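You operate a simulated robot arm through the tools that you are given. There is no shell and no other tool. Be economical: measure what you need, move in short steps, check, and stop when the job is done.

You run a simulated two-armed robot. Do the job below in one go: nothing can be reset, and whatever is moved stays where it is left.

TASK
Grease the white bearing block, then the orange one.
Fine: each till its blue collar is whole, none to a blob; coupler back on its rest; leave the other blocks and the small caps.

It is judged by the outcome, as a careful person would: the job done as asked, and still so three seconds after it is handed in. It fails if anything else is knocked over, pushed out of place, dropped, spilled or broken. A push-on lid holds only when it is set on centred and level and pressed home; a screw cap is set on level and turned clockwise until tight.

THE ROBOT
Two 7-joint arms with fingered hands on one trunk that stands fixed in place. Base frame: the origin is at the foot of the trunk, x ahead of it, y to its left, z up; the work surface is at about z = 850. Lengths are in mm, angles in degrees, forces in N, time in s.
The left shoulder is at [70, 142, 1289], the right one opposite. With the tool pointing down near the work surface each hand reaches from about 100 to 760 mm from the base axis, measured 20 degrees to its own side. Payload 3.6 kg a hand.
Tool frame (each hand has its own): the origin (TCP) lies between the finger pads and is the grasp point; the fingertips stand 25 mm ahead of it; z points along the fingers, y is the line along which they close. The gripper opens to 88 mm. The gripper's body begins 29 mm behind the TCP. The gripper is a hand of 5 fingers: y runs from the thumb to the fingers, the wrist lies at [-13, -97, -162] in the tool frame, and closing takes about 1.5 s.
Orientation is told as [roll, pitch, yaw] about the base's x, y, z axes, in that order, counted from this pose: with the fingers straight down and the wrist toward the robot, the tool's x, y and z point along [0, 1, 0], [1, 0, 0] and [0, 0, -1] of the base frame.

THE INTERFACE
- The arms move only by the tool apply_moves. It takes "left_motion", "right_motion" or both (then of equal length, played together; a hand with none holds still); each is a list of rows, each a list of 3 entries, a list of its own where there are three numbers: the shift along the tool's x, y, z in units of 300 mm (1.0 is 300 mm), then the turn, a rotation vector about the tool's x, y, z in units of 90 degrees (1.0 is 90 degrees), then the finger opening in mm, from 0 to 88. In form: [[[x, y, z], [rx, ry, rz], hand], ...]. A call has 1 to 10 rows; each row is the pose to reach, as a shift and turn from the pose commanded when the call began, along the tool's axes at that moment. A call with a number of a shift or a turn outside -1 to 1 is refused whole. Each row takes 0.2 s and may step no farther than 50 mm and 8.6 degrees from the row before; otherwise, or with a gripper value out of range, the whole call is refused. A pose out of reach is approached as far as the arm can. The call stops where the force on the tool passes 40 N (or 10 N more than at its start, if that is more) or the arm is blocked; 0.2 s more then pass. Each finger travels about 72 mm/s and halts on what it meets, pressing with about 33 N; the grip force reading is that of the motor and also rises with nothing between the fingers. The clock runs only during rows and for 0.2 s after the last one: add rows that repeat a pose to give the fingers time. It gives the time, the measured TCP pose, the force on the tool (base axes), the opening and the grip force at its end, in the units of the frame above (readings bear some noise), with the torque about the TCP (base axes, N m) and any sound that the robot's microphone picked up, and new pictures: "pictures" is both (left out), scene, wrist or none (wrist: the cameras of the hands that moved).
- Cameras (640 x 400 px; columns grow to the right, rows downward): "scene" is now at [116.9, -51.4, 1531.8]; the picture's right is [-0.62, -0.79, -0.00], its down [-0.43, 0.33, -0.84] and it looks along [0.66, -0.52, -0.54] (base axes); focal length 214 px, centre (320, 200). "left" rides on the left gripper at [-59, -79, -105] in its tool frame; the picture's right is [-0.73, -0.32, 0.61], its down [0.62, -0.68, 0.38] and it looks along [0.29, 0.66, 0.70] (tool axes); focal length 234 px, centre (320, 200). "right" rides on the right gripper at [59, -79, -105] in its tool frame; the picture's right is [-0.73, 0.32, -0.61], its down [-0.62, -0.68, 0.38] and it looks along [-0.29, 0.66, 0.70] (tool axes); focal length 234 px, centre (320, 200).
- slide_trunk(by): slides the trunk up (or, below 0, down) by that many mm; the arms and the scene camera ride with it, the base frame stays. It gives what a move gives, with no picture.
- set_grasp(shape, hand): the hand has 5 fingers and takes this shape, open, in about a second: jaw (thumb against the fingers, like two jaws); tri (thumb and two fingers); tip (a fingertip pinch); poke (one finger out to press); point (the index stretched); flat (the hand flat); cup (the hand cupped); fist (a fist). The gripper value then closes the fingers along that shape, each until it touches; the sizes above hold for jaw. It gives what a move gives, with no picture.
- pan_tilt(pan, tilt): turns the head with the scene camera to pan (to the left, within 86 degrees either way) and tilt (down, from -29 to 69), counted from straight ahead of the robot. It gives what a move gives, and a new picture of the scene camera.
- locate(camera, pixels): for up to 12 pixels [column, row] of the newest picture of that camera ("zoom" is the newest enlarged one), the place [x, y, z] in the base frame of the surface seen there, good to about 2 mm, but the place of the scene camera against the robot may be out by one fixed shift of up to 18 mm in any direction. The clock stands still meanwhile.
- enlarge(camera, box): a new picture of the part [left, top, right, bottom] of that camera's present view, enlarged. The clock stands still meanwhile.
- sign_off(): hands the job in; it is judged then, once.

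Go step by step. Measure first, check grasps and placings, and put right what went wrong. The budget is 80 turns and 200 pictures, counting those below and the enlarged ones. Unless the task says otherwise, let go and move clear before handing in, and close with one line.

The tools are called after "Request:" as name(argument=value, ...) on one line, values as JSON. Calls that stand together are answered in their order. apply_moves: Moves the arms, as the interface text tells. Its arguments: {"type":"object","properties":{"left_motion":{"type":"array","items":{"type":"array"}},"right_motion":{"type":"array","items":{"type":"array"}},"pictures":{"type":"string","enum":["both","scene","wrist","none"]}},"required":[]} The other tools are called the same way: slide_trunk (by) slides the trunk up or down; set_grasp (shape, hand) gives the hand a shape; pan_tilt (pan, tilt) turns the head that bears the scene camera; locate (camera, pixels) gives the place of the surface under pixels of a picture; enlarge (camera, box) takes an enlarged picture of a part of a camera's view; sign_off () hands the job in.

At the start:

```text
t: 0.0
left_tool_pos: [410.1, -9.8, 1333.0]
left_tcp_rot: [0.0, 0.0, 0.0]
left_ft_force: [0.5, -1.2, -0.8]
left_wrist_torque: [-0.02, 0.03, 0.0]
left_gripper_width: 87.7
left_grip_force: 0.0
left_shape: jaw
right_tool_pos: [366.9, -383.1, 1387.9]
right_tcp_rot: [-0.1, 0.0, 0.0]
right_ft_force: [0.7, 0.2, -0.4]
right_wrist_torque: [-0.04, 0.01, 0.01]
right_gripper_width: 87.6
right_grip_force: 0.0
right_shape: jaw
trunk travel left (down, up): [-825.0, 115.0]
head pan, tilt: [-38.1, 32.8]
```

scene: 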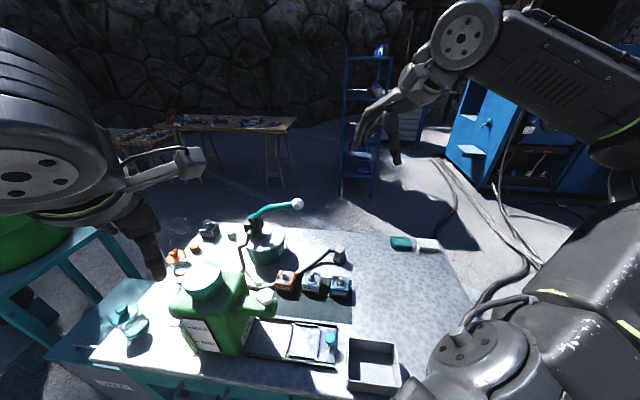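
right: 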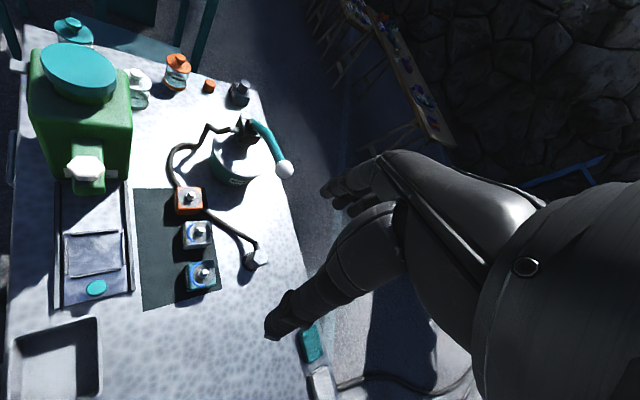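
left: 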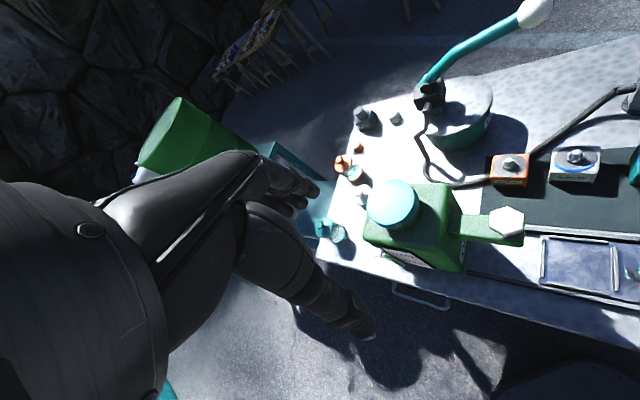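

The scene shows a grease pump with a teal lever at (270,225), a hose with coupler near (340,257) and three blocks at (285,280), (312,285), (340,287). I'll look closer first.

Request:
enlarge(camera="scene", box=[230, 190, 370, 300])

Request:
enlarge(camera="right", box=[130, 70, 310, 310])

Request:
locate(camera="right", pixels=[[190, 198], [198, 234], [203, 271], [257, 259], [248, 248], [285, 169], [262, 135], [244, 124], [240, 160], [215, 220], [180, 160], [280, 330]])

Request:
locate(camera="scene", pixels=[[286, 277], [312, 281], [341, 284], [340, 256], [297, 204], [270, 208], [252, 222], [265, 240], [310, 265], [206, 283], [330, 337], [400, 243]])

```text
3.64 times, centred on (300, 245) of scene
```

zoom: 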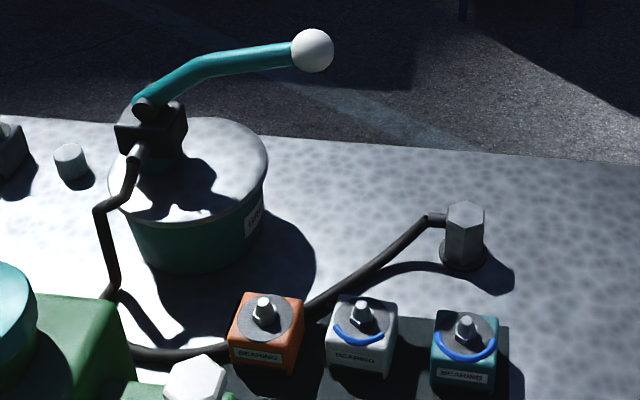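

```text
1.67 times, centred on (220, 190) of right
```

zoom: 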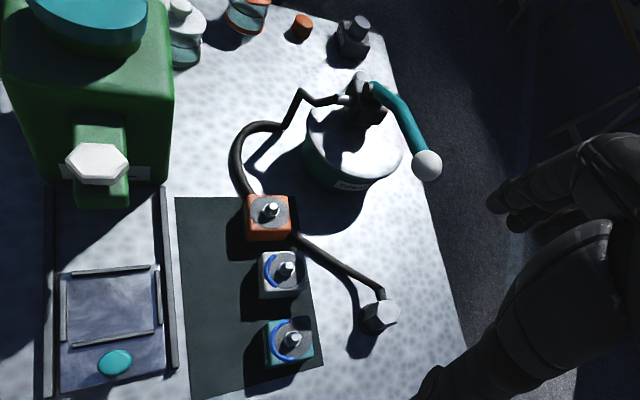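

```text
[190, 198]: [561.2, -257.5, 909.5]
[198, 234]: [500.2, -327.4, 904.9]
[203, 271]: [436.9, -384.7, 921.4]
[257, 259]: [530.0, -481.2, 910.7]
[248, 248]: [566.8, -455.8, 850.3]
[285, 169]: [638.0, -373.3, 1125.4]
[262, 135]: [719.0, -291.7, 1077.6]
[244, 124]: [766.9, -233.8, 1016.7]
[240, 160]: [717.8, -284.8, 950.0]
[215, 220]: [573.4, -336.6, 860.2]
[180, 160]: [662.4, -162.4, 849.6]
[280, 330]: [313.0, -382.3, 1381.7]
```

```text
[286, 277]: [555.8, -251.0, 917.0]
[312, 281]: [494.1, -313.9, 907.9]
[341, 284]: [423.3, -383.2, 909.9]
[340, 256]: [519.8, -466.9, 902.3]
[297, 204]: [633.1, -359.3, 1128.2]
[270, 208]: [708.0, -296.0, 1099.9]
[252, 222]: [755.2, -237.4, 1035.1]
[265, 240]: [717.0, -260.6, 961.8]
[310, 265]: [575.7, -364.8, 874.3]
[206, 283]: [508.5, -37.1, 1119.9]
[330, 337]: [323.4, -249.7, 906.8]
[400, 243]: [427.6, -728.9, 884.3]
```

The wrist camera puts the coupler at about (530,-480), top z≈911, and the nipples near (561,-257), (500,-327) and (437,-385). I'll lower the right hand for a closer look.

Request:
apply_moves(right_motion=[[[-0.032, 0.02, 0.141], [0, 0, 0], 88], [[-0.064, 0.04, 0.283], [0, 0, 0], 88], [[-0.096, 0.06, 0.424], [0, 0, 0], 88], [[-0.128, 0.08, 0.566], [0, 0, 0], 88], [[-0.16, 0.1, 0.707], [0, 0, 0], 88], [[-0.19, 0.12, 0.849], [0, 0, 0], 88], [[-0.223, 0.14, 0.99], [0, 0, 0], 88]], pictures="wrist")

```text
t: 1.6
left_tool_pos: [410.5, -10.5, 1332.8]
left_tcp_rot: [0.0, 0.1, 0.1]
left_ft_force: [-0.1, -0.8, 0.0]
left_wrist_torque: [-0.02, 0.0, 0.0]
left_gripper_width: 88.0
left_grip_force: 0.0
left_shape: jaw
right_tool_pos: [408.6, -450.2, 1090.3]
right_tcp_rot: [0.0, 0.0, 0.2]
right_ft_force: [0.7, 0.8, -0.2]
right_wrist_torque: [0.02, 0.0, 0.0]
right_gripper_width: 87.7
right_grip_force: 0.1
right_shape: jaw
trunk travel left (down, up): [-825.0, 115.0]
head pan, tilt: [-38.1, 32.8]
```

right: 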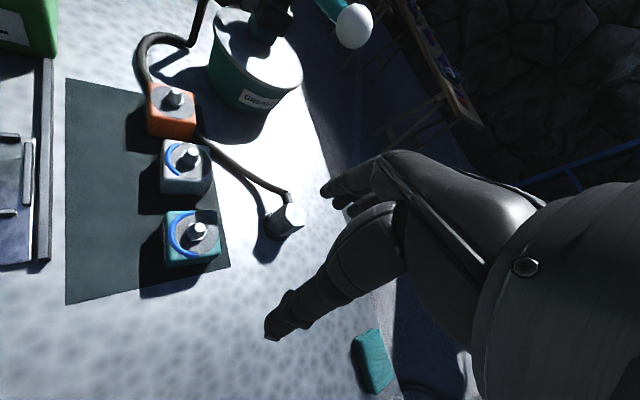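

Request:
enlarge(camera="right", box=[120, 60, 330, 280])

Request:
locate(camera="right", pixels=[[175, 92], [193, 151], [199, 227], [288, 214], [300, 224], [279, 236], [272, 210], [288, 195], [168, 105], [180, 162], [188, 240], [354, 25]])

```text
1.82 times, centred on (225, 170) of right
```

zoom: 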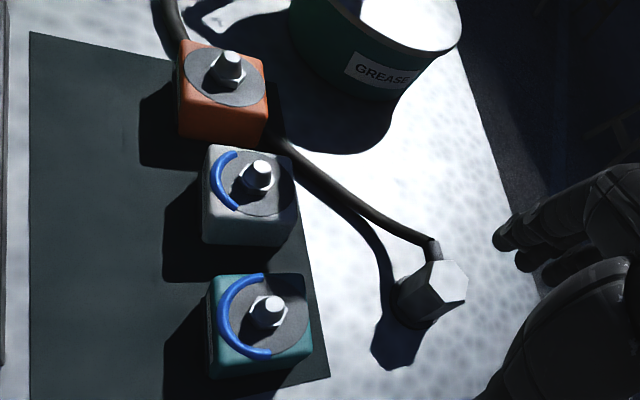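

```text
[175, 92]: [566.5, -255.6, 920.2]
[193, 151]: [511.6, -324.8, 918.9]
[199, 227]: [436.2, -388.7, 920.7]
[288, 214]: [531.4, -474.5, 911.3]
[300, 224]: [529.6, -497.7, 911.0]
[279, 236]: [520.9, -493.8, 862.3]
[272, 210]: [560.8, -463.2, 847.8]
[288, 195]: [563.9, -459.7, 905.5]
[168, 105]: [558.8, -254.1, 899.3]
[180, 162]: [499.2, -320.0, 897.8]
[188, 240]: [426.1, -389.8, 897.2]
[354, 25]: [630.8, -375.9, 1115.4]
```

Request:
locate(camera="zoom", pixels=[[432, 264], [458, 262], [468, 280], [458, 302], [436, 300], [447, 283], [425, 283], [432, 240], [400, 310], [425, 322], [228, 58], [262, 166]])

Request:
enlarge(camera="right", box=[250, 180, 330, 250])

```text
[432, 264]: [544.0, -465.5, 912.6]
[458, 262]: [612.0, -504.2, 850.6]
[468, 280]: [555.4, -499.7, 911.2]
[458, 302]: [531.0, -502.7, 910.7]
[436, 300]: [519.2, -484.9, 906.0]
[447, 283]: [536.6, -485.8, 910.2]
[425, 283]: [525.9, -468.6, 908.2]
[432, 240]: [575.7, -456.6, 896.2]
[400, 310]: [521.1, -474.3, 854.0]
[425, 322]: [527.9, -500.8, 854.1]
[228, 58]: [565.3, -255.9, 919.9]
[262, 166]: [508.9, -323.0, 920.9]
```

```text
5.71 times, centred on (290, 215) of right
```

zoom: 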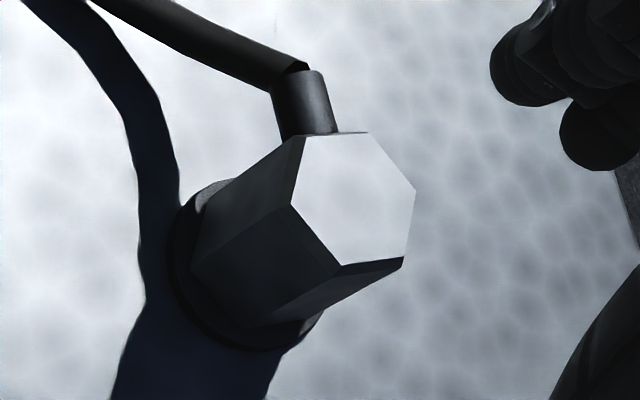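

Request:
locate(camera="zoom", pixels=[[306, 140], [364, 136], [411, 192], [402, 252], [343, 262], [294, 207], [353, 199], [310, 85], [192, 265], [265, 325], [210, 200]])

```text
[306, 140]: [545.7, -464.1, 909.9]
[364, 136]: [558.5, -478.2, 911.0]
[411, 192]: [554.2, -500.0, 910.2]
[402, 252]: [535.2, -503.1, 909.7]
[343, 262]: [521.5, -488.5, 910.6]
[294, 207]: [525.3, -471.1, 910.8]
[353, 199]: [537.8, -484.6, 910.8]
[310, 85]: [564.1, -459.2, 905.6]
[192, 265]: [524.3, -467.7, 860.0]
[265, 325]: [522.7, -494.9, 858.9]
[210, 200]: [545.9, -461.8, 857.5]
```

The hex coupler centre is at (540,-484), 35 mm across flats, top z 911, with the hose leaving at 46°. I'll measure the fingertip layout before choosing a grasp direction.

Request:
locate(camera="right", pixels=[[326, 190], [334, 203], [350, 212], [270, 325], [272, 338], [380, 158], [340, 178], [290, 295]])

Request:
enlarge(camera="right", box=[250, 140, 450, 350])

```text
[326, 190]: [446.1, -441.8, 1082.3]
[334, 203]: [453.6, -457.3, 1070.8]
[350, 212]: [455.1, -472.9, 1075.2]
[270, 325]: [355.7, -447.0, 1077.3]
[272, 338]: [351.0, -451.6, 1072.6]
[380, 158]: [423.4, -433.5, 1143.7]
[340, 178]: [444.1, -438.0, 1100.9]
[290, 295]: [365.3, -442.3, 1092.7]
```

```text
1.90 times, centred on (350, 245) of right
```

zoom: 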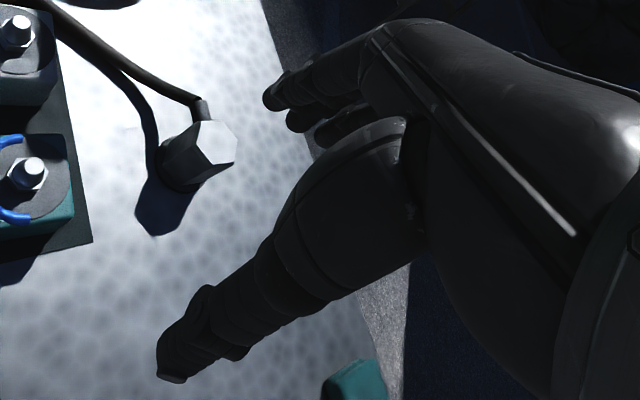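

Index edge sits at tool x≈+8 and the other fingers on −x, so yaw −14 keeps the hose (on the +x side) free. I'll move above the coupler.

Request:
apply_moves(right_motion=[[[-0.028, 0.11, 0.075], [0, 0, 0.039], 88], [[-0.057, 0.219, 0.15], [0, 0, 0.078], 88], [[-0.085, 0.329, 0.225], [0, 0, 0.117], 88], [[-0.113, 0.438, 0.3], [0, 0, 0.1556], 88], [[-0.113, 0.438, 0.3], [0, 0, 0.1556], 88]])

```text
t: 2.8
left_tool_pos: [409.7, -10.4, 1333.7]
left_tcp_rot: [0.0, 0.0, 0.1]
left_ft_force: [-0.2, 0.1, 0.0]
left_wrist_torque: [0.01, 0.01, -0.02]
left_gripper_width: 87.7
left_grip_force: 0.1
left_shape: jaw
right_tool_pos: [539.6, -484.6, 1003.3]
right_tcp_rot: [0.0, -0.1, -13.9]
right_ft_force: [0.9, 0.0, -0.3]
right_wrist_torque: [-0.01, -0.01, -0.02]
right_gripper_width: 87.9
right_grip_force: 0.0
right_shape: jaw
trunk travel left (down, up): [-825.0, 115.0]
head pan, tilt: [-38.1, 32.8]
```

scene: 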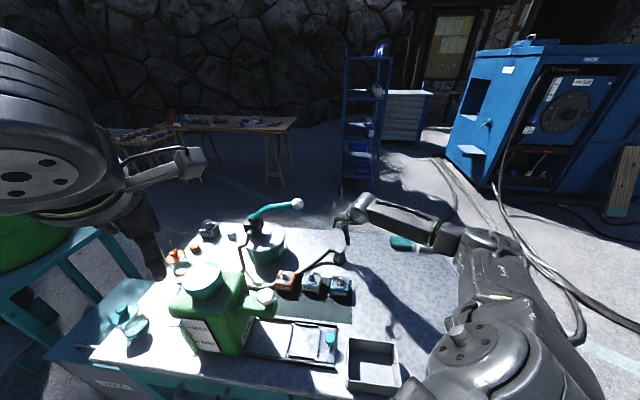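
right: 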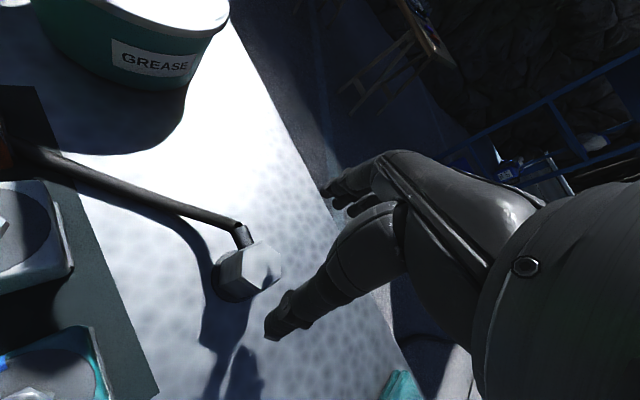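

The hand is centred over the coupler. I'll descend 112 mm with the hand open.

Request:
apply_moves(right_motion=[[[0, 0, 0.1], [0, 0, 0], 88], [[0, 0, 0.2], [0, 0, 0], 88], [[0, 0, 0.3], [0, 0, 0], 88], [[0, 0, 0.372], [0, 0, 0], 88], [[0, 0, 0.372], [0, 0, 0], 88]], pictures="wrist")

Request:
enlarge(camera="scene", box=[270, 190, 410, 300])

```text
t: 4.0
left_tool_pos: [409.2, -10.3, 1333.0]
left_tcp_rot: [0.0, 0.1, 0.1]
left_ft_force: [0.6, 0.4, 0.0]
left_wrist_torque: [-0.01, 0.01, 0.0]
left_gripper_width: 87.6
left_grip_force: 0.0
left_shape: jaw
right_tool_pos: [540.3, -482.7, 889.7]
right_tcp_rot: [0.1, 0.1, -14.0]
right_ft_force: [-0.8, -0.3, 0.1]
right_wrist_torque: [0.0, -0.01, 0.01]
right_gripper_width: 87.7
right_grip_force: 0.0
right_shape: jaw
trunk travel left (down, up): [-825.0, 115.0]
head pan, tilt: [-38.1, 32.8]
```

right: 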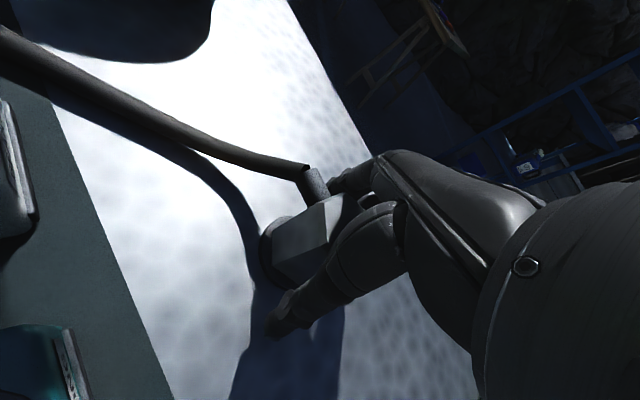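

```text
3.64 times, centred on (340, 245) of scene
```

zoom: 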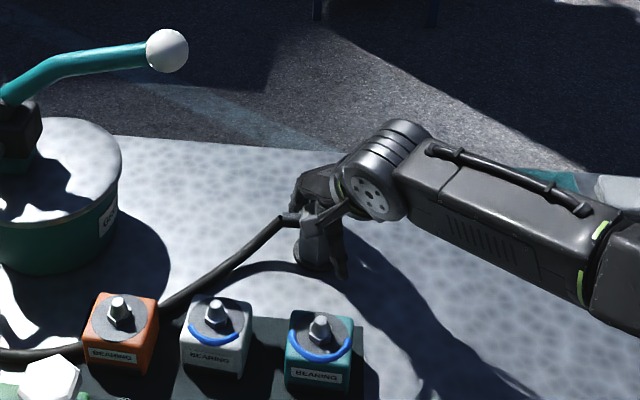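

Coupler is between the fingers with no contact. Closing slowly.

Request:
apply_moves(right_motion=[[[0, 0, 0], [0, 0, 0], 70], [[0, 0, 0], [0, 0, 0], 50], [[0, 0, 0], [0, 0, 0], 35], [[0, 0, 0], [0, 0, 0], 25], [[0, 0, 0], [0, 0, 0], 20], [[0, 0, 0], [0, 0, 0], 20], [[0, 0, 0], [0, 0, 0], 20]], pictures="wrist")

```text
t: 5.6
left_tool_pos: [410.2, -10.8, 1332.9]
left_tcp_rot: [0.0, 0.0, 0.1]
left_ft_force: [0.1, -0.3, 0.2]
left_wrist_torque: [0.03, 0.0, -0.02]
left_gripper_width: 87.7
left_grip_force: 0.0
left_shape: jaw
right_tool_pos: [540.2, -483.7, 891.0]
right_tcp_rot: [0.0, 0.0, -14.0]
right_ft_force: [-0.8, 0.6, -0.9]
right_wrist_torque: [-0.01, 0.0, 0.04]
right_gripper_width: 34.9
right_grip_force: 33.0
right_shape: jaw
trunk travel left (down, up): [-825.0, 115.0]
head pan, tilt: [-38.1, 32.8]
```

right: 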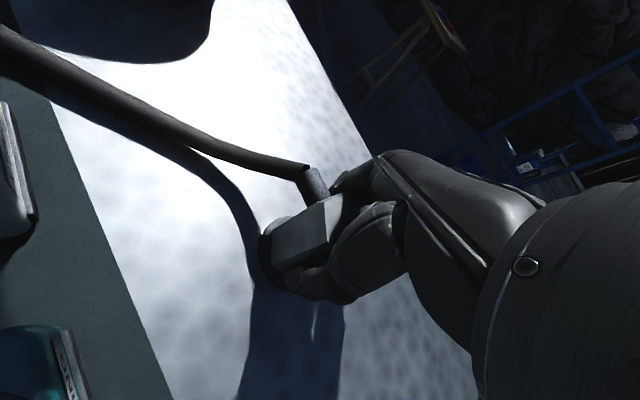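

Gripped at 34.9 mm (the hex's width) with TCP (540.2,-483.7,891) as the rest pose. Lifting 110 mm.

Request:
apply_moves(right_motion=[[[0, 0, -0.05], [0, 0, 0], 15], [[0, 0, -0.15], [0, 0, 0], 15], [[0, 0, -0.26], [0, 0, 0], 15], [[0, 0, -0.367], [0, 0, 0], 15], [[0, 0, -0.367], [0, 0, 0], 15]])

Request:
enlarge(camera="scene", box=[270, 190, 410, 300])

```text
t: 6.8
left_tool_pos: [409.3, -9.2, 1332.7]
left_tcp_rot: [-0.1, 0.0, 0.1]
left_ft_force: [-0.2, -1.1, -0.2]
left_wrist_torque: [0.0, -0.01, -0.02]
left_gripper_width: 87.5
left_grip_force: 0.1
left_shape: jaw
right_tool_pos: [540.5, -481.7, 1002.8]
right_tcp_rot: [-0.1, 0.1, -13.9]
right_ft_force: [-0.3, -0.5, -1.2]
right_wrist_torque: [-0.02, -0.02, 0.03]
right_gripper_width: 34.8
right_grip_force: 32.8
right_shape: jaw
trunk travel left (down, up): [-825.0, 115.0]
head pan, tilt: [-38.1, 32.8]
```

scene: 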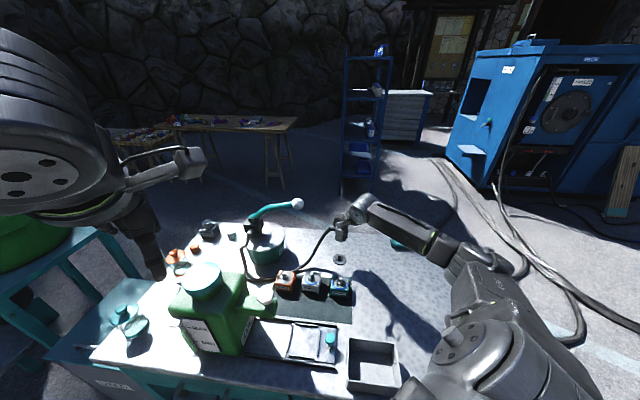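
right: 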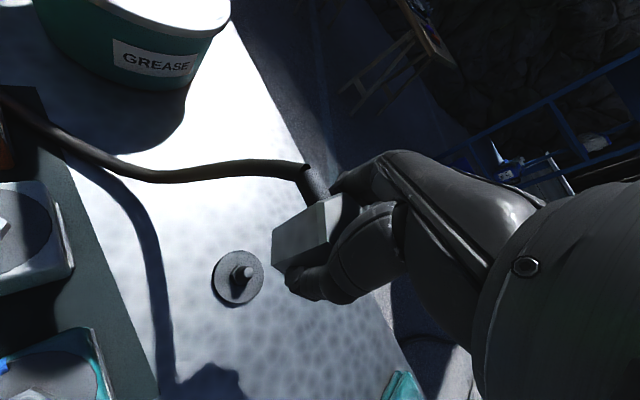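

```text
3.64 times, centred on (340, 245) of scene
```

zoom: 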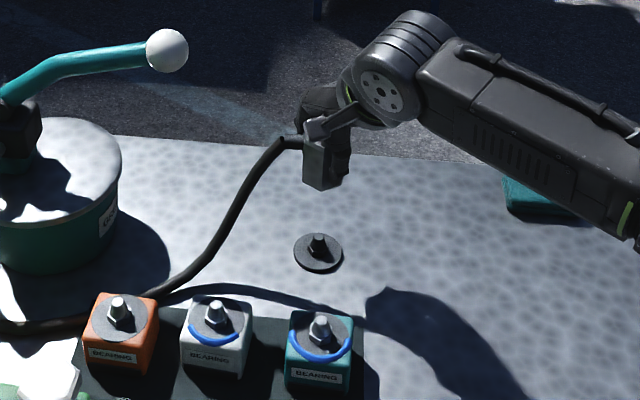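

The rest is a disc with a peg, like the nipples. I'll measure the peg and the nipples precisely from this view.

Request:
enlarge(camera="right", box=[190, 230, 290, 330])

Request:
locate(camera="right", pixels=[[246, 269], [237, 280], [237, 251], [214, 279], [238, 306], [262, 275], [2, 222], [302, 225], [272, 260], [280, 235]])

```text
4.00 times, centred on (240, 280) of right
```

zoom: 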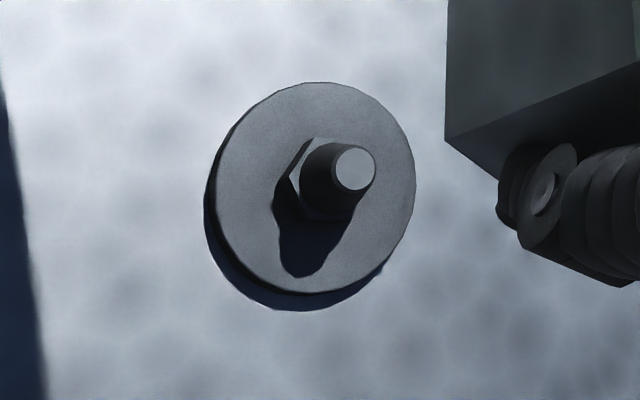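

```text
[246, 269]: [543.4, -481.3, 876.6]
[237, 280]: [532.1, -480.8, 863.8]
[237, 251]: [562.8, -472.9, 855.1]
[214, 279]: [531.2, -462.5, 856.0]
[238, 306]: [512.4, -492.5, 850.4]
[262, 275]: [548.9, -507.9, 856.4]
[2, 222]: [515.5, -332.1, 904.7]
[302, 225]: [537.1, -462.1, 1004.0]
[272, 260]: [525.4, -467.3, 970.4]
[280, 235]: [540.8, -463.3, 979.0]
```

Request:
locate(camera="zoom", pixels=[[355, 170], [345, 160], [365, 160], [345, 180], [365, 180]])

Request:
apply_moves(right_motion=[[[0.141, 0.0, 0.005], [0, 0, 0], 15], [[0.28, -0.05, 0.01], [0, 0, 0], 15], [[0.41, -0.12, 0.015], [0, 0, 0], 15], [[0.489, -0.226, 0.02], [0, 0, 0], 15], [[0.489, -0.226, 0.02], [0, 0, 0], 15]])

```text
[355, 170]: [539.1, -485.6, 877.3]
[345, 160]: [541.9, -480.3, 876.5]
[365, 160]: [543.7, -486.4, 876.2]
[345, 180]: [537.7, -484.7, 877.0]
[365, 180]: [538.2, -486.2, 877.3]
```

```text
t: 8.0
left_tool_pos: [410.4, -9.7, 1332.4]
left_tcp_rot: [0.0, 0.0, 0.2]
left_ft_force: [0.1, -0.7, 1.3]
left_wrist_torque: [0.01, 0.01, 0.0]
left_gripper_width: 87.7
left_grip_force: 0.0
left_shape: jaw
right_tool_pos: [509.7, -324.9, 994.8]
right_tcp_rot: [0.0, -0.1, -14.0]
right_ft_force: [0.2, -0.6, -2.7]
right_wrist_torque: [0.01, 0.0, 0.02]
right_gripper_width: 34.5
right_grip_force: 32.6
right_shape: jaw
trunk travel left (down, up): [-825.0, 115.0]
head pan, tilt: [-38.1, 32.8]
```

scene: 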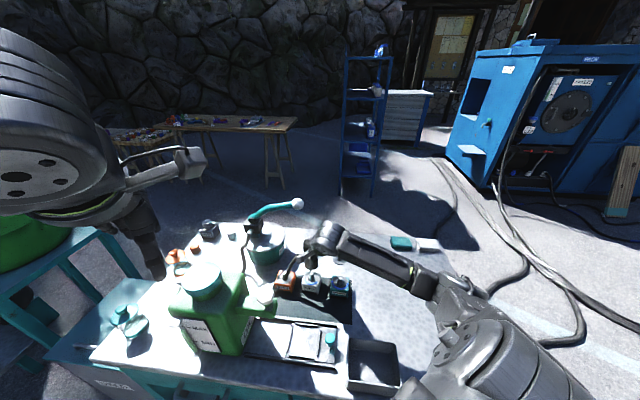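
right: 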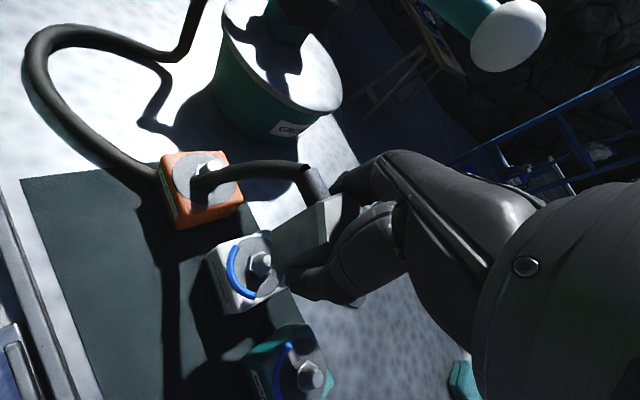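

Request:
enlarge(camera="right", box=[190, 210, 310, 320])

```text
3.64 times, centred on (250, 265) of right
```

zoom: 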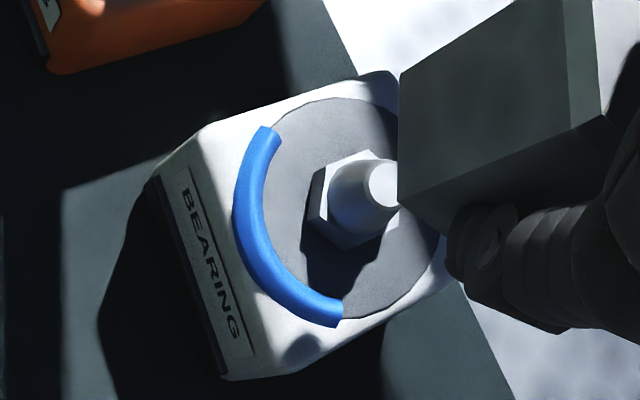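

Request:
locate(camera="zoom", pixels=[[383, 183], [375, 175], [375, 190], [388, 200], [345, 205], [330, 98], [275, 225], [345, 312], [428, 262]])

```text
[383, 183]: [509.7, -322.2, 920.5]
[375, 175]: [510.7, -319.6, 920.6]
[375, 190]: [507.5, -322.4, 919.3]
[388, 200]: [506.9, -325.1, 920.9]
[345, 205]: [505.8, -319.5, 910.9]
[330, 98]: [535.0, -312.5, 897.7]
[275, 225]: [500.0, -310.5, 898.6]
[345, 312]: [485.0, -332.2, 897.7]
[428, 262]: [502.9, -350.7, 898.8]
```

Nipple centre ≈(509,-323), under the coupler. Descending slowly, letting force tell when it's seated (expected TCP z≈933).

Request:
apply_moves(right_motion=[[[0.004, 0, 0.07], [0, 0, 0], 10], [[0.004, 0, 0.12], [0, 0, 0], 10], [[0.004, 0, 0.145], [0, 0, 0], 10], [[0.004, 0, 0.165], [0, 0, 0], 10], [[0.004, 0, 0.185], [0, 0, 0], 10], [[0.004, 0, 0.2], [0, 0, 0], 10], [[0.004, 0, 0.206], [0, 0, 0], 10], [[0.004, 0, 0.206], [0, 0, 0], 10]])

Request:
enlarge(camera="right", box=[190, 150, 370, 320])

```text
t: 9.8
left_tool_pos: [409.7, -8.4, 1332.6]
left_tcp_rot: [-0.1, 0.1, 0.1]
left_ft_force: [0.1, -0.1, 0.6]
left_wrist_torque: [-0.03, 0.02, -0.03]
left_gripper_width: 88.1
left_grip_force: 0.0
left_shape: jaw
right_tool_pos: [508.6, -323.3, 933.8]
right_tcp_rot: [0.1, 0.0, -14.1]
right_ft_force: [0.6, 0.3, 1.8]
right_wrist_torque: [-0.01, -0.09, 0.03]
right_gripper_width: 34.6
right_grip_force: 33.0
right_shape: jaw
trunk travel left (down, up): [-825.0, 115.0]
head pan, tilt: [-38.1, 32.8]
```

scene: 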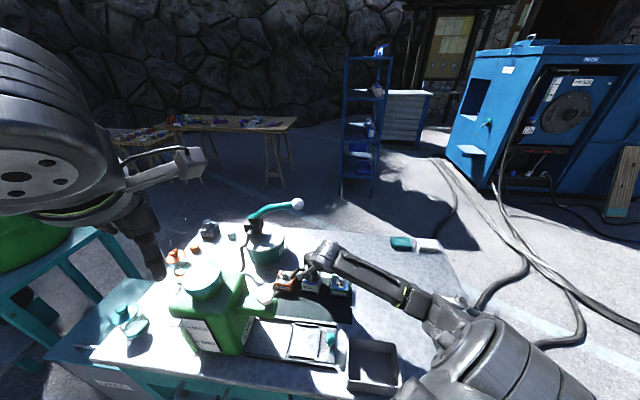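
right: 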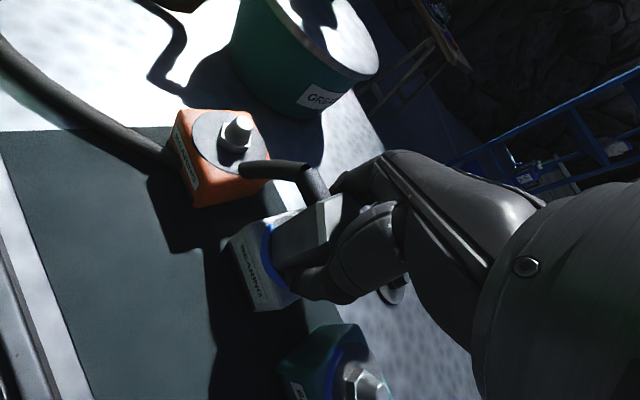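

```text
2.35 times, centred on (280, 235) of right
```

zoom: 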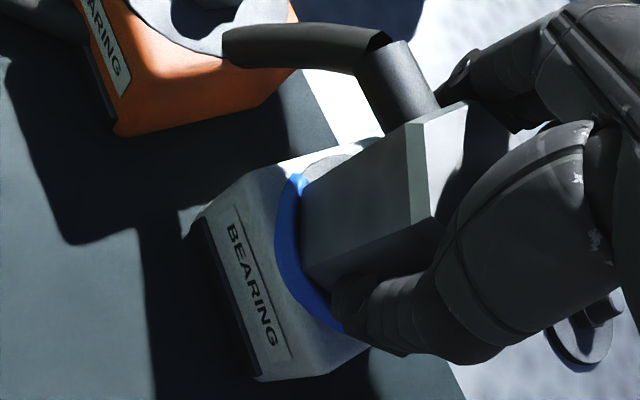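

Coupler appears down over the nipple at z 933.8, with light contact. I'll press a few mm to see if it clicks home.

Request:
apply_moves(right_motion=[[[0, 0, 0.004], [0, 0, 0], 10], [[0, 0, 0.008], [0, 0, 0], 10], [[0, 0, 0.012], [0, 0, 0], 10], [[0, 0, 0.012], [0, 0, 0], 10]], pictures="none")

```text
t: 10.8
left_tool_pos: [407.4, -8.0, 1333.3]
left_tcp_rot: [-0.1, -0.2, 0.0]
left_ft_force: [-0.4, 0.1, -0.7]
left_wrist_torque: [0.02, 0.03, 0.04]
left_gripper_width: 87.6
left_grip_force: 0.0
left_shape: jaw
right_tool_pos: [508.4, -323.0, 931.5]
right_tcp_rot: [0.1, -0.3, -14.0]
right_ft_force: [3.0, -2.0, 20.3]
right_wrist_torque: [-0.11, -0.18, -0.02]
right_gripper_width: 36.1
right_grip_force: 33.2
right_shape: jaw
trunk travel left (down, up): [-825.0, 115.0]
head pan, tilt: [-38.1, 32.8]
```

The coupler bottoms out firmly (20 N, no further travel), so I'll keep holding it there. Now bringing the left hand toward the pump knob at about (631,-370,1118), keeping high.

Request:
apply_moves(left_motion=[[[-0.123, 0.0625, 0.018], [0, 0, 0.058], 88], [[-0.247, 0.125, 0.036], [0, 0, 0.117], 88], [[-0.37, 0.1875, 0.054], [0, 0, 0.175], 88], [[-0.493, 0.25, 0.071], [0, 0, 0.233], 88], [[-0.617, 0.3125, 0.089], [0, 0, 0.292], 88], [[-0.74, 0.375, 0.107], [0, 0, 0.35], 88], [[-0.863, 0.4375, 0.125], [0, 0, 0.408], 88], [[-0.987, 0.5, 0.143], [0, 0, 0.467], 88], [[-0.987, 0.5, 0.143], [0, 0, 0.467], 88]])

```text
t: 12.8
left_tool_pos: [544.0, -237.5, 1318.7]
left_tcp_rot: [0.1, -0.2, -40.2]
left_ft_force: [0.6, -0.2, -0.9]
left_wrist_torque: [-0.02, 0.03, -0.02]
left_gripper_width: 87.7
left_grip_force: 0.2
left_shape: jaw
left hand out of reach, approached as far as the arm can: row 7, 8, 9
right_tool_pos: [507.2, -324.2, 932.3]
right_tcp_rot: [0.1, -0.2, -14.0]
right_ft_force: [1.9, -0.4, 22.2]
right_wrist_torque: [-0.06, -0.23, -0.03]
right_gripper_width: 37.2
right_grip_force: 33.0
right_shape: jaw
trunk travel left (down, up): [-825.0, 115.0]
head pan, tilt: [-38.1, 32.8]
```

scene: 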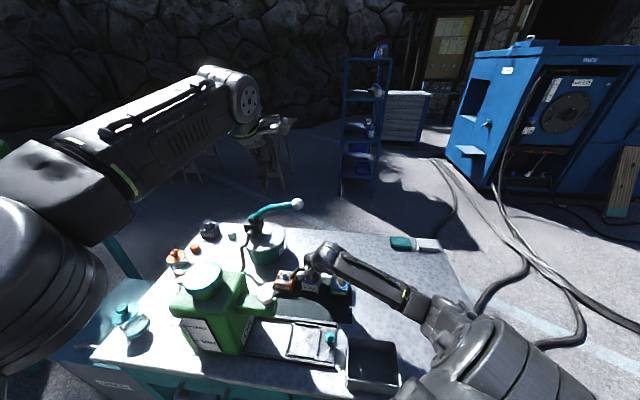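
left: 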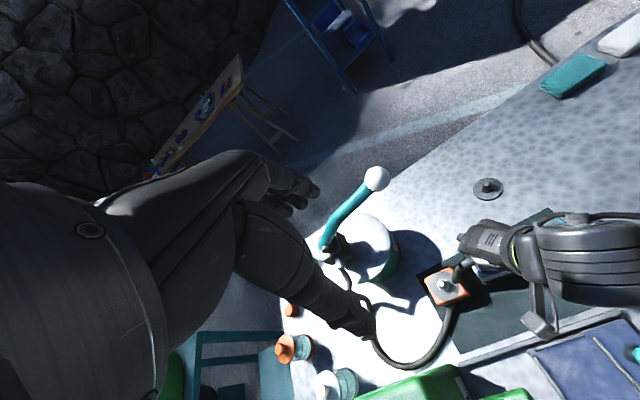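

The left hand can't comfortably reach the knob with the tool down, while knob and coupler are both well within the right arm's reach. I'll retract the left arm and meanwhile pull the coupler up gently to see whether the nipple retains it.

Request:
apply_moves(left_motion=[[[0, 0, 0], [0, 0, 0], 88], [[0.02, -0.15, 0], [0, 0, -0.058], 88], [[0.04, -0.3, 0], [0, 0, -0.117], 88], [[0.06, -0.45, 0], [0, 0, -0.175], 88], [[0.08, -0.6, 0], [0, 0, -0.233], 88], [[0.1, -0.75, 0], [0, 0, -0.292], 88], [[0.12, -0.85, 0], [0, 0, -0.292], 88], [[0.12, -0.85, 0], [0, 0, -0.292], 88]], right_motion=[[[0, 0, -0.004], [0, 0, 0], 10], [[0, 0, -0.008], [0, 0, 0], 10], [[0, 0, -0.012], [0, 0, 0], 10], [[0, 0, -0.015], [0, 0, 0], 10], [[0, 0, -0.018], [0, 0, 0], 10], [[0, 0, -0.02], [0, 0, 0], 10], [[0, 0, -0.02], [0, 0, 0], 10], [[0, 0, -0.02], [0, 0, 0], 10]], pictures="wrist")

```text
t: 14.6
left_tool_pos: [381.8, -41.3, 1318.4]
left_tcp_rot: [-0.1, 0.1, -15.7]
left_ft_force: [-0.4, -0.1, -0.1]
left_wrist_torque: [0.01, 0.01, -0.02]
left_gripper_width: 87.9
left_grip_force: 0.0
left_shape: jaw
right_tool_pos: [509.7, -323.6, 934.4]
right_tcp_rot: [-0.1, 0.1, -14.0]
right_ft_force: [-0.4, 1.0, -1.1]
right_wrist_torque: [0.0, -0.01, -0.01]
right_gripper_width: 36.3
right_grip_force: 33.4
right_shape: jaw
trunk travel left (down, up): [-825.0, 115.0]
head pan, tilt: [-38.1, 32.8]
```

right: 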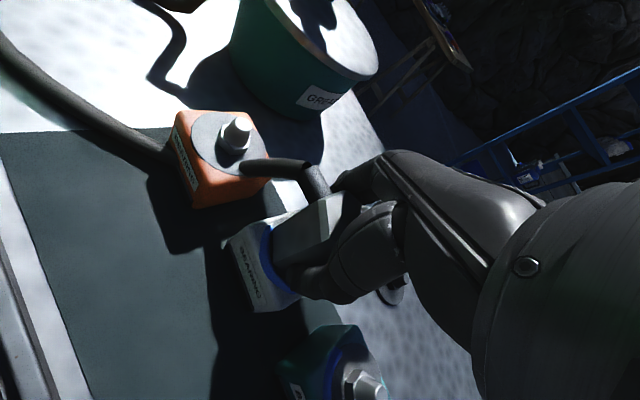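
left: 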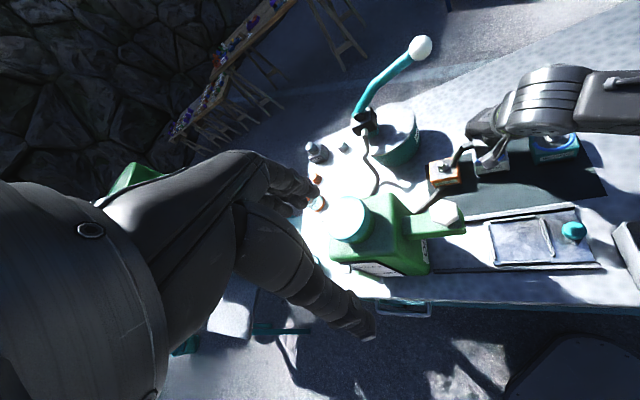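

Only 1 N so far, at the neutral height. I'll pull 4 mm more to test retention.

Request:
apply_moves(right_motion=[[[0, 0, -0.004], [0, 0, 0], 10], [[0, 0, -0.008], [0, 0, 0], 10], [[0, 0, -0.012], [0, 0, 0], 10], [[0, 0, -0.012], [0, 0, 0], 10]], pictures="none")

```text
t: 15.6
left_tool_pos: [380.8, -42.1, 1318.4]
left_tcp_rot: [0.0, 0.0, -15.6]
left_ft_force: [-0.4, 0.3, 0.5]
left_wrist_torque: [0.0, 0.02, 0.03]
left_gripper_width: 87.9
left_grip_force: 0.1
left_shape: jaw
right_tool_pos: [510.2, -323.2, 939.1]
right_tcp_rot: [0.0, -0.1, -14.0]
right_ft_force: [0.9, -0.2, -2.1]
right_wrist_torque: [-0.02, -0.02, 0.02]
right_gripper_width: 36.4
right_grip_force: 33.0
right_shape: jaw
trunk travel left (down, up): [-825.0, 115.0]
head pan, tilt: [-38.1, 32.8]
```

No retention: it lifts freely. I'll press harder (toward 35 N) to see if it clicks on.

Request:
apply_moves(right_motion=[[[0, 0, 0.012], [0, 0, 0], 5], [[0, 0, 0.02], [0, 0, 0], 5], [[0, 0, 0.03], [0, 0, 0], 5], [[0, 0, 0.036], [0, 0, 0], 5], [[0, 0, 0.042], [0, 0, 0], 5], [[0, 0, 0.048], [0, 0, 0], 5]], pictures="wrist")

```text
t: 17.2
left_tool_pos: [377.8, -38.6, 1318.1]
left_tcp_rot: [0.0, -0.3, -15.8]
left_ft_force: [0.3, -0.6, -0.3]
left_wrist_torque: [-0.01, 0.01, -0.01]
left_gripper_width: 87.7
left_grip_force: 0.1
left_shape: jaw
right_tool_pos: [510.2, -322.8, 930.3]
right_tcp_rot: [0.0, -0.9, -13.9]
right_ft_force: [-6.5, 0.7, 25.7]
right_wrist_torque: [-0.01, -0.01, 0.01]
right_gripper_width: 37.4
right_grip_force: 32.8
right_shape: jaw
trunk travel left (down, up): [-825.0, 115.0]
head pan, tilt: [-38.1, 32.8]
stopped in row 6 (right hand): the force on the tool passed its limit at 41 N (the readings are from after the stop); the commanded pose is now the measured one
```

right: 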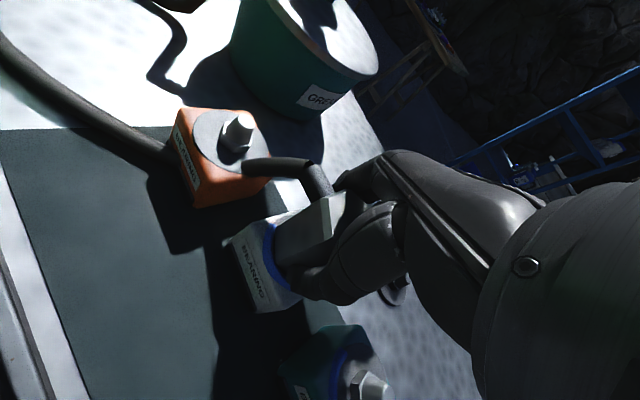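

No click even at 41 N; the coupler evidently just sits over the nipple like it did on its rest peg. I'll ease the pressure, release, and see whether it stands by itself.

Request:
apply_moves(right_motion=[[[0, 0, -0.006], [0, 0, 0], 15], [[0, 0, -0.01], [0, 0, 0], 35], [[0, 0, -0.01], [0, 0, 0], 45], [[0, 0, -0.01], [0, 0, 0], 60], [[0, 0, -0.01], [0, 0, 0], 70], [[0, 0, -0.01], [0, 0, 0], 76], [[0, 0, -0.01], [0, 0, 0], 76]], pictures="wrist")

Request:
enlarge(camera="right", box=[190, 150, 370, 320])

```text
t: 18.8
left_tool_pos: [382.5, -42.5, 1317.4]
left_tcp_rot: [-0.1, 0.0, -15.6]
left_ft_force: [-0.5, 0.7, 0.3]
left_wrist_torque: [0.0, 0.02, -0.01]
left_gripper_width: 87.9
left_grip_force: 0.0
left_shape: jaw
right_tool_pos: [510.2, -323.7, 929.3]
right_tcp_rot: [0.1, -0.3, -14.0]
right_ft_force: [0.0, 0.3, -0.1]
right_wrist_torque: [0.0, 0.01, -0.01]
right_gripper_width: 75.9
right_grip_force: 0.1
right_shape: jaw
trunk travel left (down, up): [-825.0, 115.0]
head pan, tilt: [-38.1, 32.8]
```

right: 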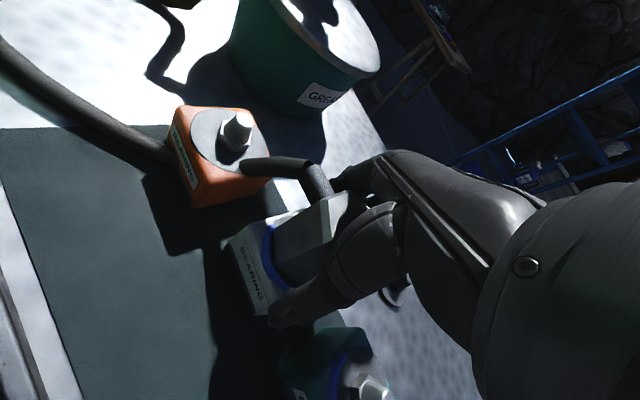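

```text
2.35 times, centred on (280, 235) of right
```

zoom: 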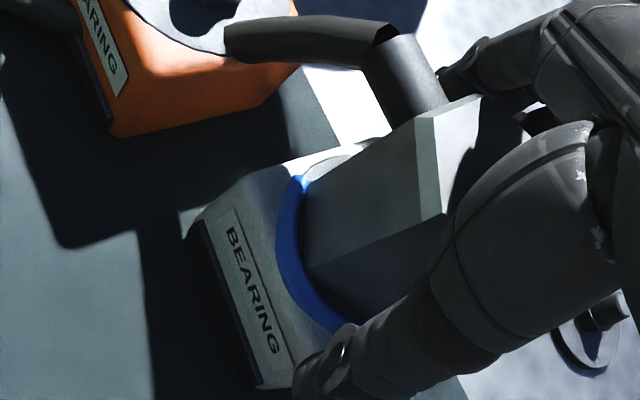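

It stands upright on the nipple when released. Lifting the hand clear 150 mm.

Request:
apply_moves(right_motion=[[[0, 0, -0.06], [0, 0, 0], 80], [[0, 0, -0.16], [0, 0, 0], 88], [[0, 0, -0.32], [0, 0, 0], 88], [[0, 0, -0.48], [0, 0, 0], 88], [[0, 0, -0.62], [0, 0, 0], 88], [[0, 0, -0.75], [0, 0, 0], 88], [[0, 0, -0.75], [0, 0, 0], 88]])

Request:
enlarge(camera="right", box=[180, 100, 360, 320])

Request:
enlarge(camera="scene", box=[230, 190, 370, 300])

```text
t: 20.4
left_tool_pos: [381.1, -42.5, 1318.2]
left_tcp_rot: [0.0, 0.0, -15.7]
left_ft_force: [0.2, -0.3, 0.3]
left_wrist_torque: [-0.01, 0.03, -0.03]
left_gripper_width: 88.0
left_grip_force: 0.0
left_shape: jaw
right_tool_pos: [507.1, -325.5, 1154.6]
right_tcp_rot: [0.0, -0.3, -14.0]
right_ft_force: [0.2, -0.8, 1.7]
right_wrist_torque: [0.04, 0.0, -0.01]
right_gripper_width: 87.8
right_grip_force: 0.1
right_shape: jaw
trunk travel left (down, up): [-825.0, 115.0]
head pan, tilt: [-38.1, 32.8]
```

scene: 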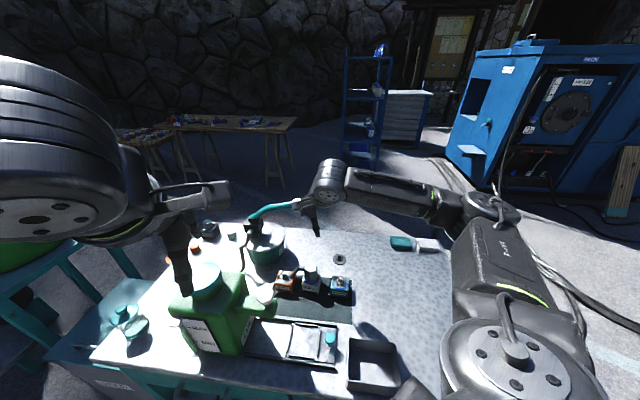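
right: 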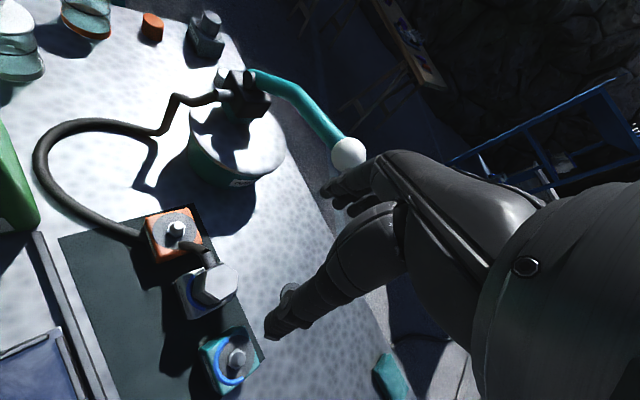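

```text
1.82 times, centred on (270, 210) of right
```

zoom: 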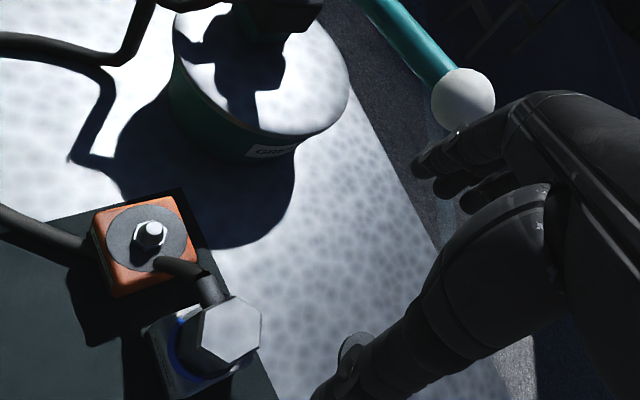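

```text
3.64 times, centred on (300, 245) of scene
```

zoom: 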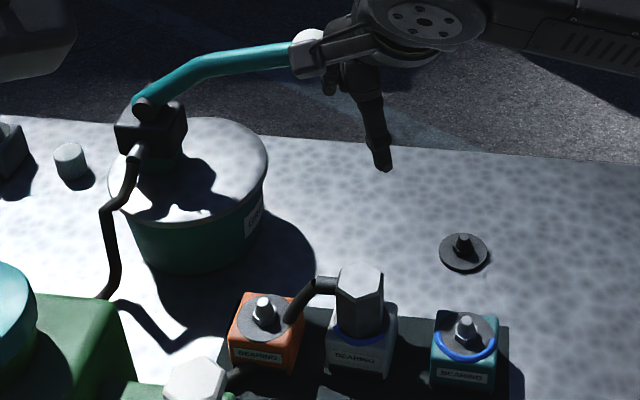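

The coupler stands straight and centred. Now measuring the knob and lever.

Request:
locate(camera="right", pixels=[[348, 152], [335, 145], [360, 143], [350, 140], [340, 163], [328, 132], [300, 100], [270, 82], [250, 75], [244, 90], [262, 100], [230, 85]])

Request:
apply_moves(right_motion=[[[0, 0, -0.15], [0, 0, 0.05], 88], [[0, 0, -0.3], [0, 0, 0.1], 88], [[0, 0.05, -0.4], [0, 0, 0.17], 88], [[0, 0.05, -0.4], [0, 0, 0.17], 88]], pictures="wrist")

```text
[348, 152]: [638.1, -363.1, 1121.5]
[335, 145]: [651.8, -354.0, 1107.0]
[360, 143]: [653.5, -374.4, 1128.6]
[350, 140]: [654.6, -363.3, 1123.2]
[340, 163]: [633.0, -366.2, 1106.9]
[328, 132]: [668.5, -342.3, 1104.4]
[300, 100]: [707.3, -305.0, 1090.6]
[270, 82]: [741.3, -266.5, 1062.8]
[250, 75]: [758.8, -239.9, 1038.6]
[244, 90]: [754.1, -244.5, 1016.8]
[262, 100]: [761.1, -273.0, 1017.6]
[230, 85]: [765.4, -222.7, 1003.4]
```

```text
t: 21.4
left_tool_pos: [381.9, -42.7, 1318.7]
left_tcp_rot: [-0.1, 0.0, -15.7]
left_ft_force: [-0.2, -0.3, -0.5]
left_wrist_torque: [0.0, -0.01, -0.05]
left_gripper_width: 87.7
left_grip_force: 0.1
left_shape: jaw
right_tool_pos: [521.7, -330.2, 1276.4]
right_tcp_rot: [0.1, -0.3, -29.5]
right_ft_force: [-0.7, -0.6, 0.1]
right_wrist_torque: [0.01, -0.01, -0.01]
right_gripper_width: 87.8
right_grip_force: 0.1
right_shape: jaw
trunk travel left (down, up): [-825.0, 115.0]
head pan, tilt: [-38.1, 32.8]
```

right: 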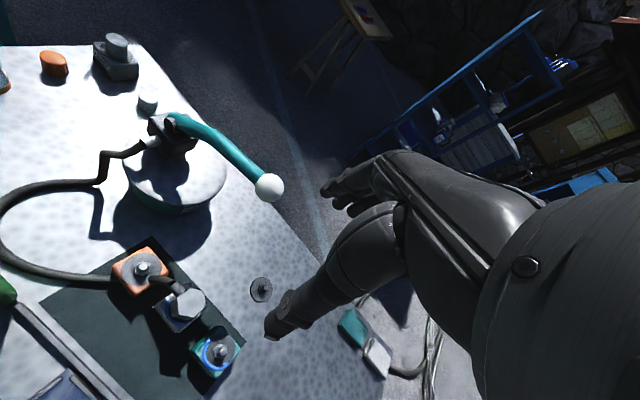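

Request:
locate(camera="right", pixels=[[268, 187], [259, 183], [277, 183], [268, 178], [268, 197], [283, 187], [250, 165], [215, 132], [172, 122], [160, 130], [185, 145]])

Request:
enlarge(camera="right", box=[130, 90, 300, 220])

```text
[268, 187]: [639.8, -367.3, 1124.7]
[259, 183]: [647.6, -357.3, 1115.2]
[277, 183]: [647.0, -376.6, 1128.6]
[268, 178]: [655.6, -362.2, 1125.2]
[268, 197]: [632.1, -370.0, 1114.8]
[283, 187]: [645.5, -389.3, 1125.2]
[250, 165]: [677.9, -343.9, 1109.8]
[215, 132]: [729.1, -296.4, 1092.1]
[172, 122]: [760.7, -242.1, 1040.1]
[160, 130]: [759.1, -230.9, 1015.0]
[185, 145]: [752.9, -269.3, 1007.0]
```

```text
3.08 times, centred on (215, 155) of right
```

zoom: 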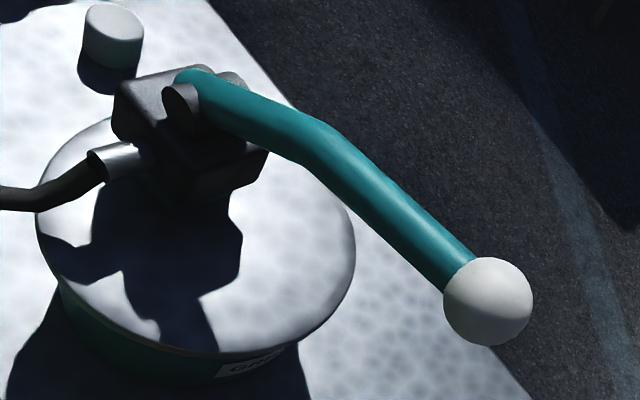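

Knob centre ≈(649.5,-375,1108), radius ~20; pivot ≈(762,-238,1032). Moving above the knob with the fingers straddling the lever (yaw −40).

Request:
apply_moves(right_motion=[[[0.02, 0.111, 0.067], [0, 0, 0.029], 88], [[0.04, 0.222, 0.134], [0, 0, 0.058], 88], [[0.06, 0.333, 0.2], [0, 0, 0.088], 88], [[0.08, 0.444, 0.267], [0, 0, 0.117], 88], [[0.08, 0.444, 0.267], [0, 0, 0.117], 88]])

```text
t: 22.6
left_tool_pos: [381.5, -41.7, 1318.1]
left_tcp_rot: [0.0, 0.0, -15.7]
left_ft_force: [0.0, 0.6, 0.3]
left_wrist_torque: [0.02, 0.02, -0.03]
left_gripper_width: 87.8
left_grip_force: 0.0
left_shape: jaw
right_tool_pos: [650.2, -373.4, 1199.1]
right_tcp_rot: [0.2, -0.3, -39.8]
right_ft_force: [-0.1, 0.2, 0.5]
right_wrist_torque: [0.0, -0.04, 0.01]
right_gripper_width: 87.8
right_grip_force: 0.0
right_shape: jaw
trunk travel left (down, up): [-825.0, 115.0]
head pan, tilt: [-38.1, 32.8]
```

scene: 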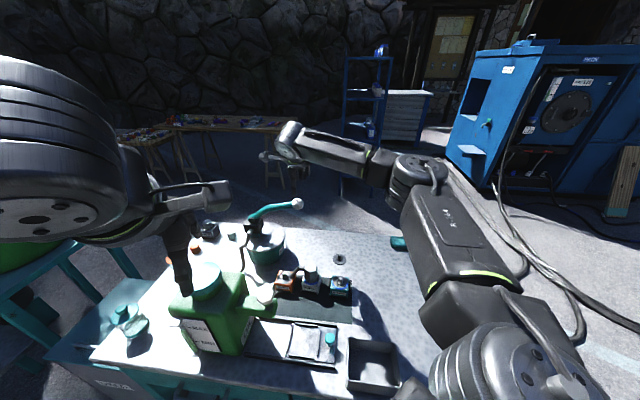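
right: 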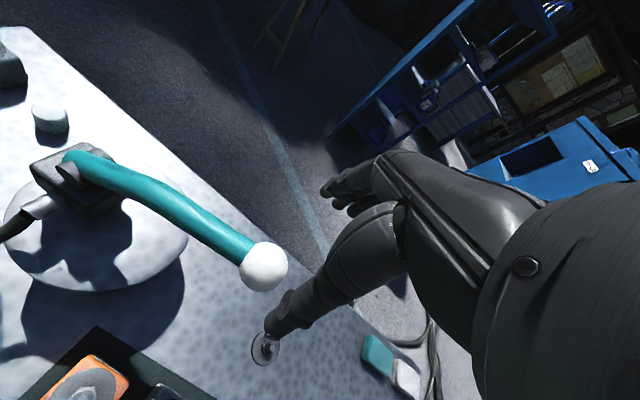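

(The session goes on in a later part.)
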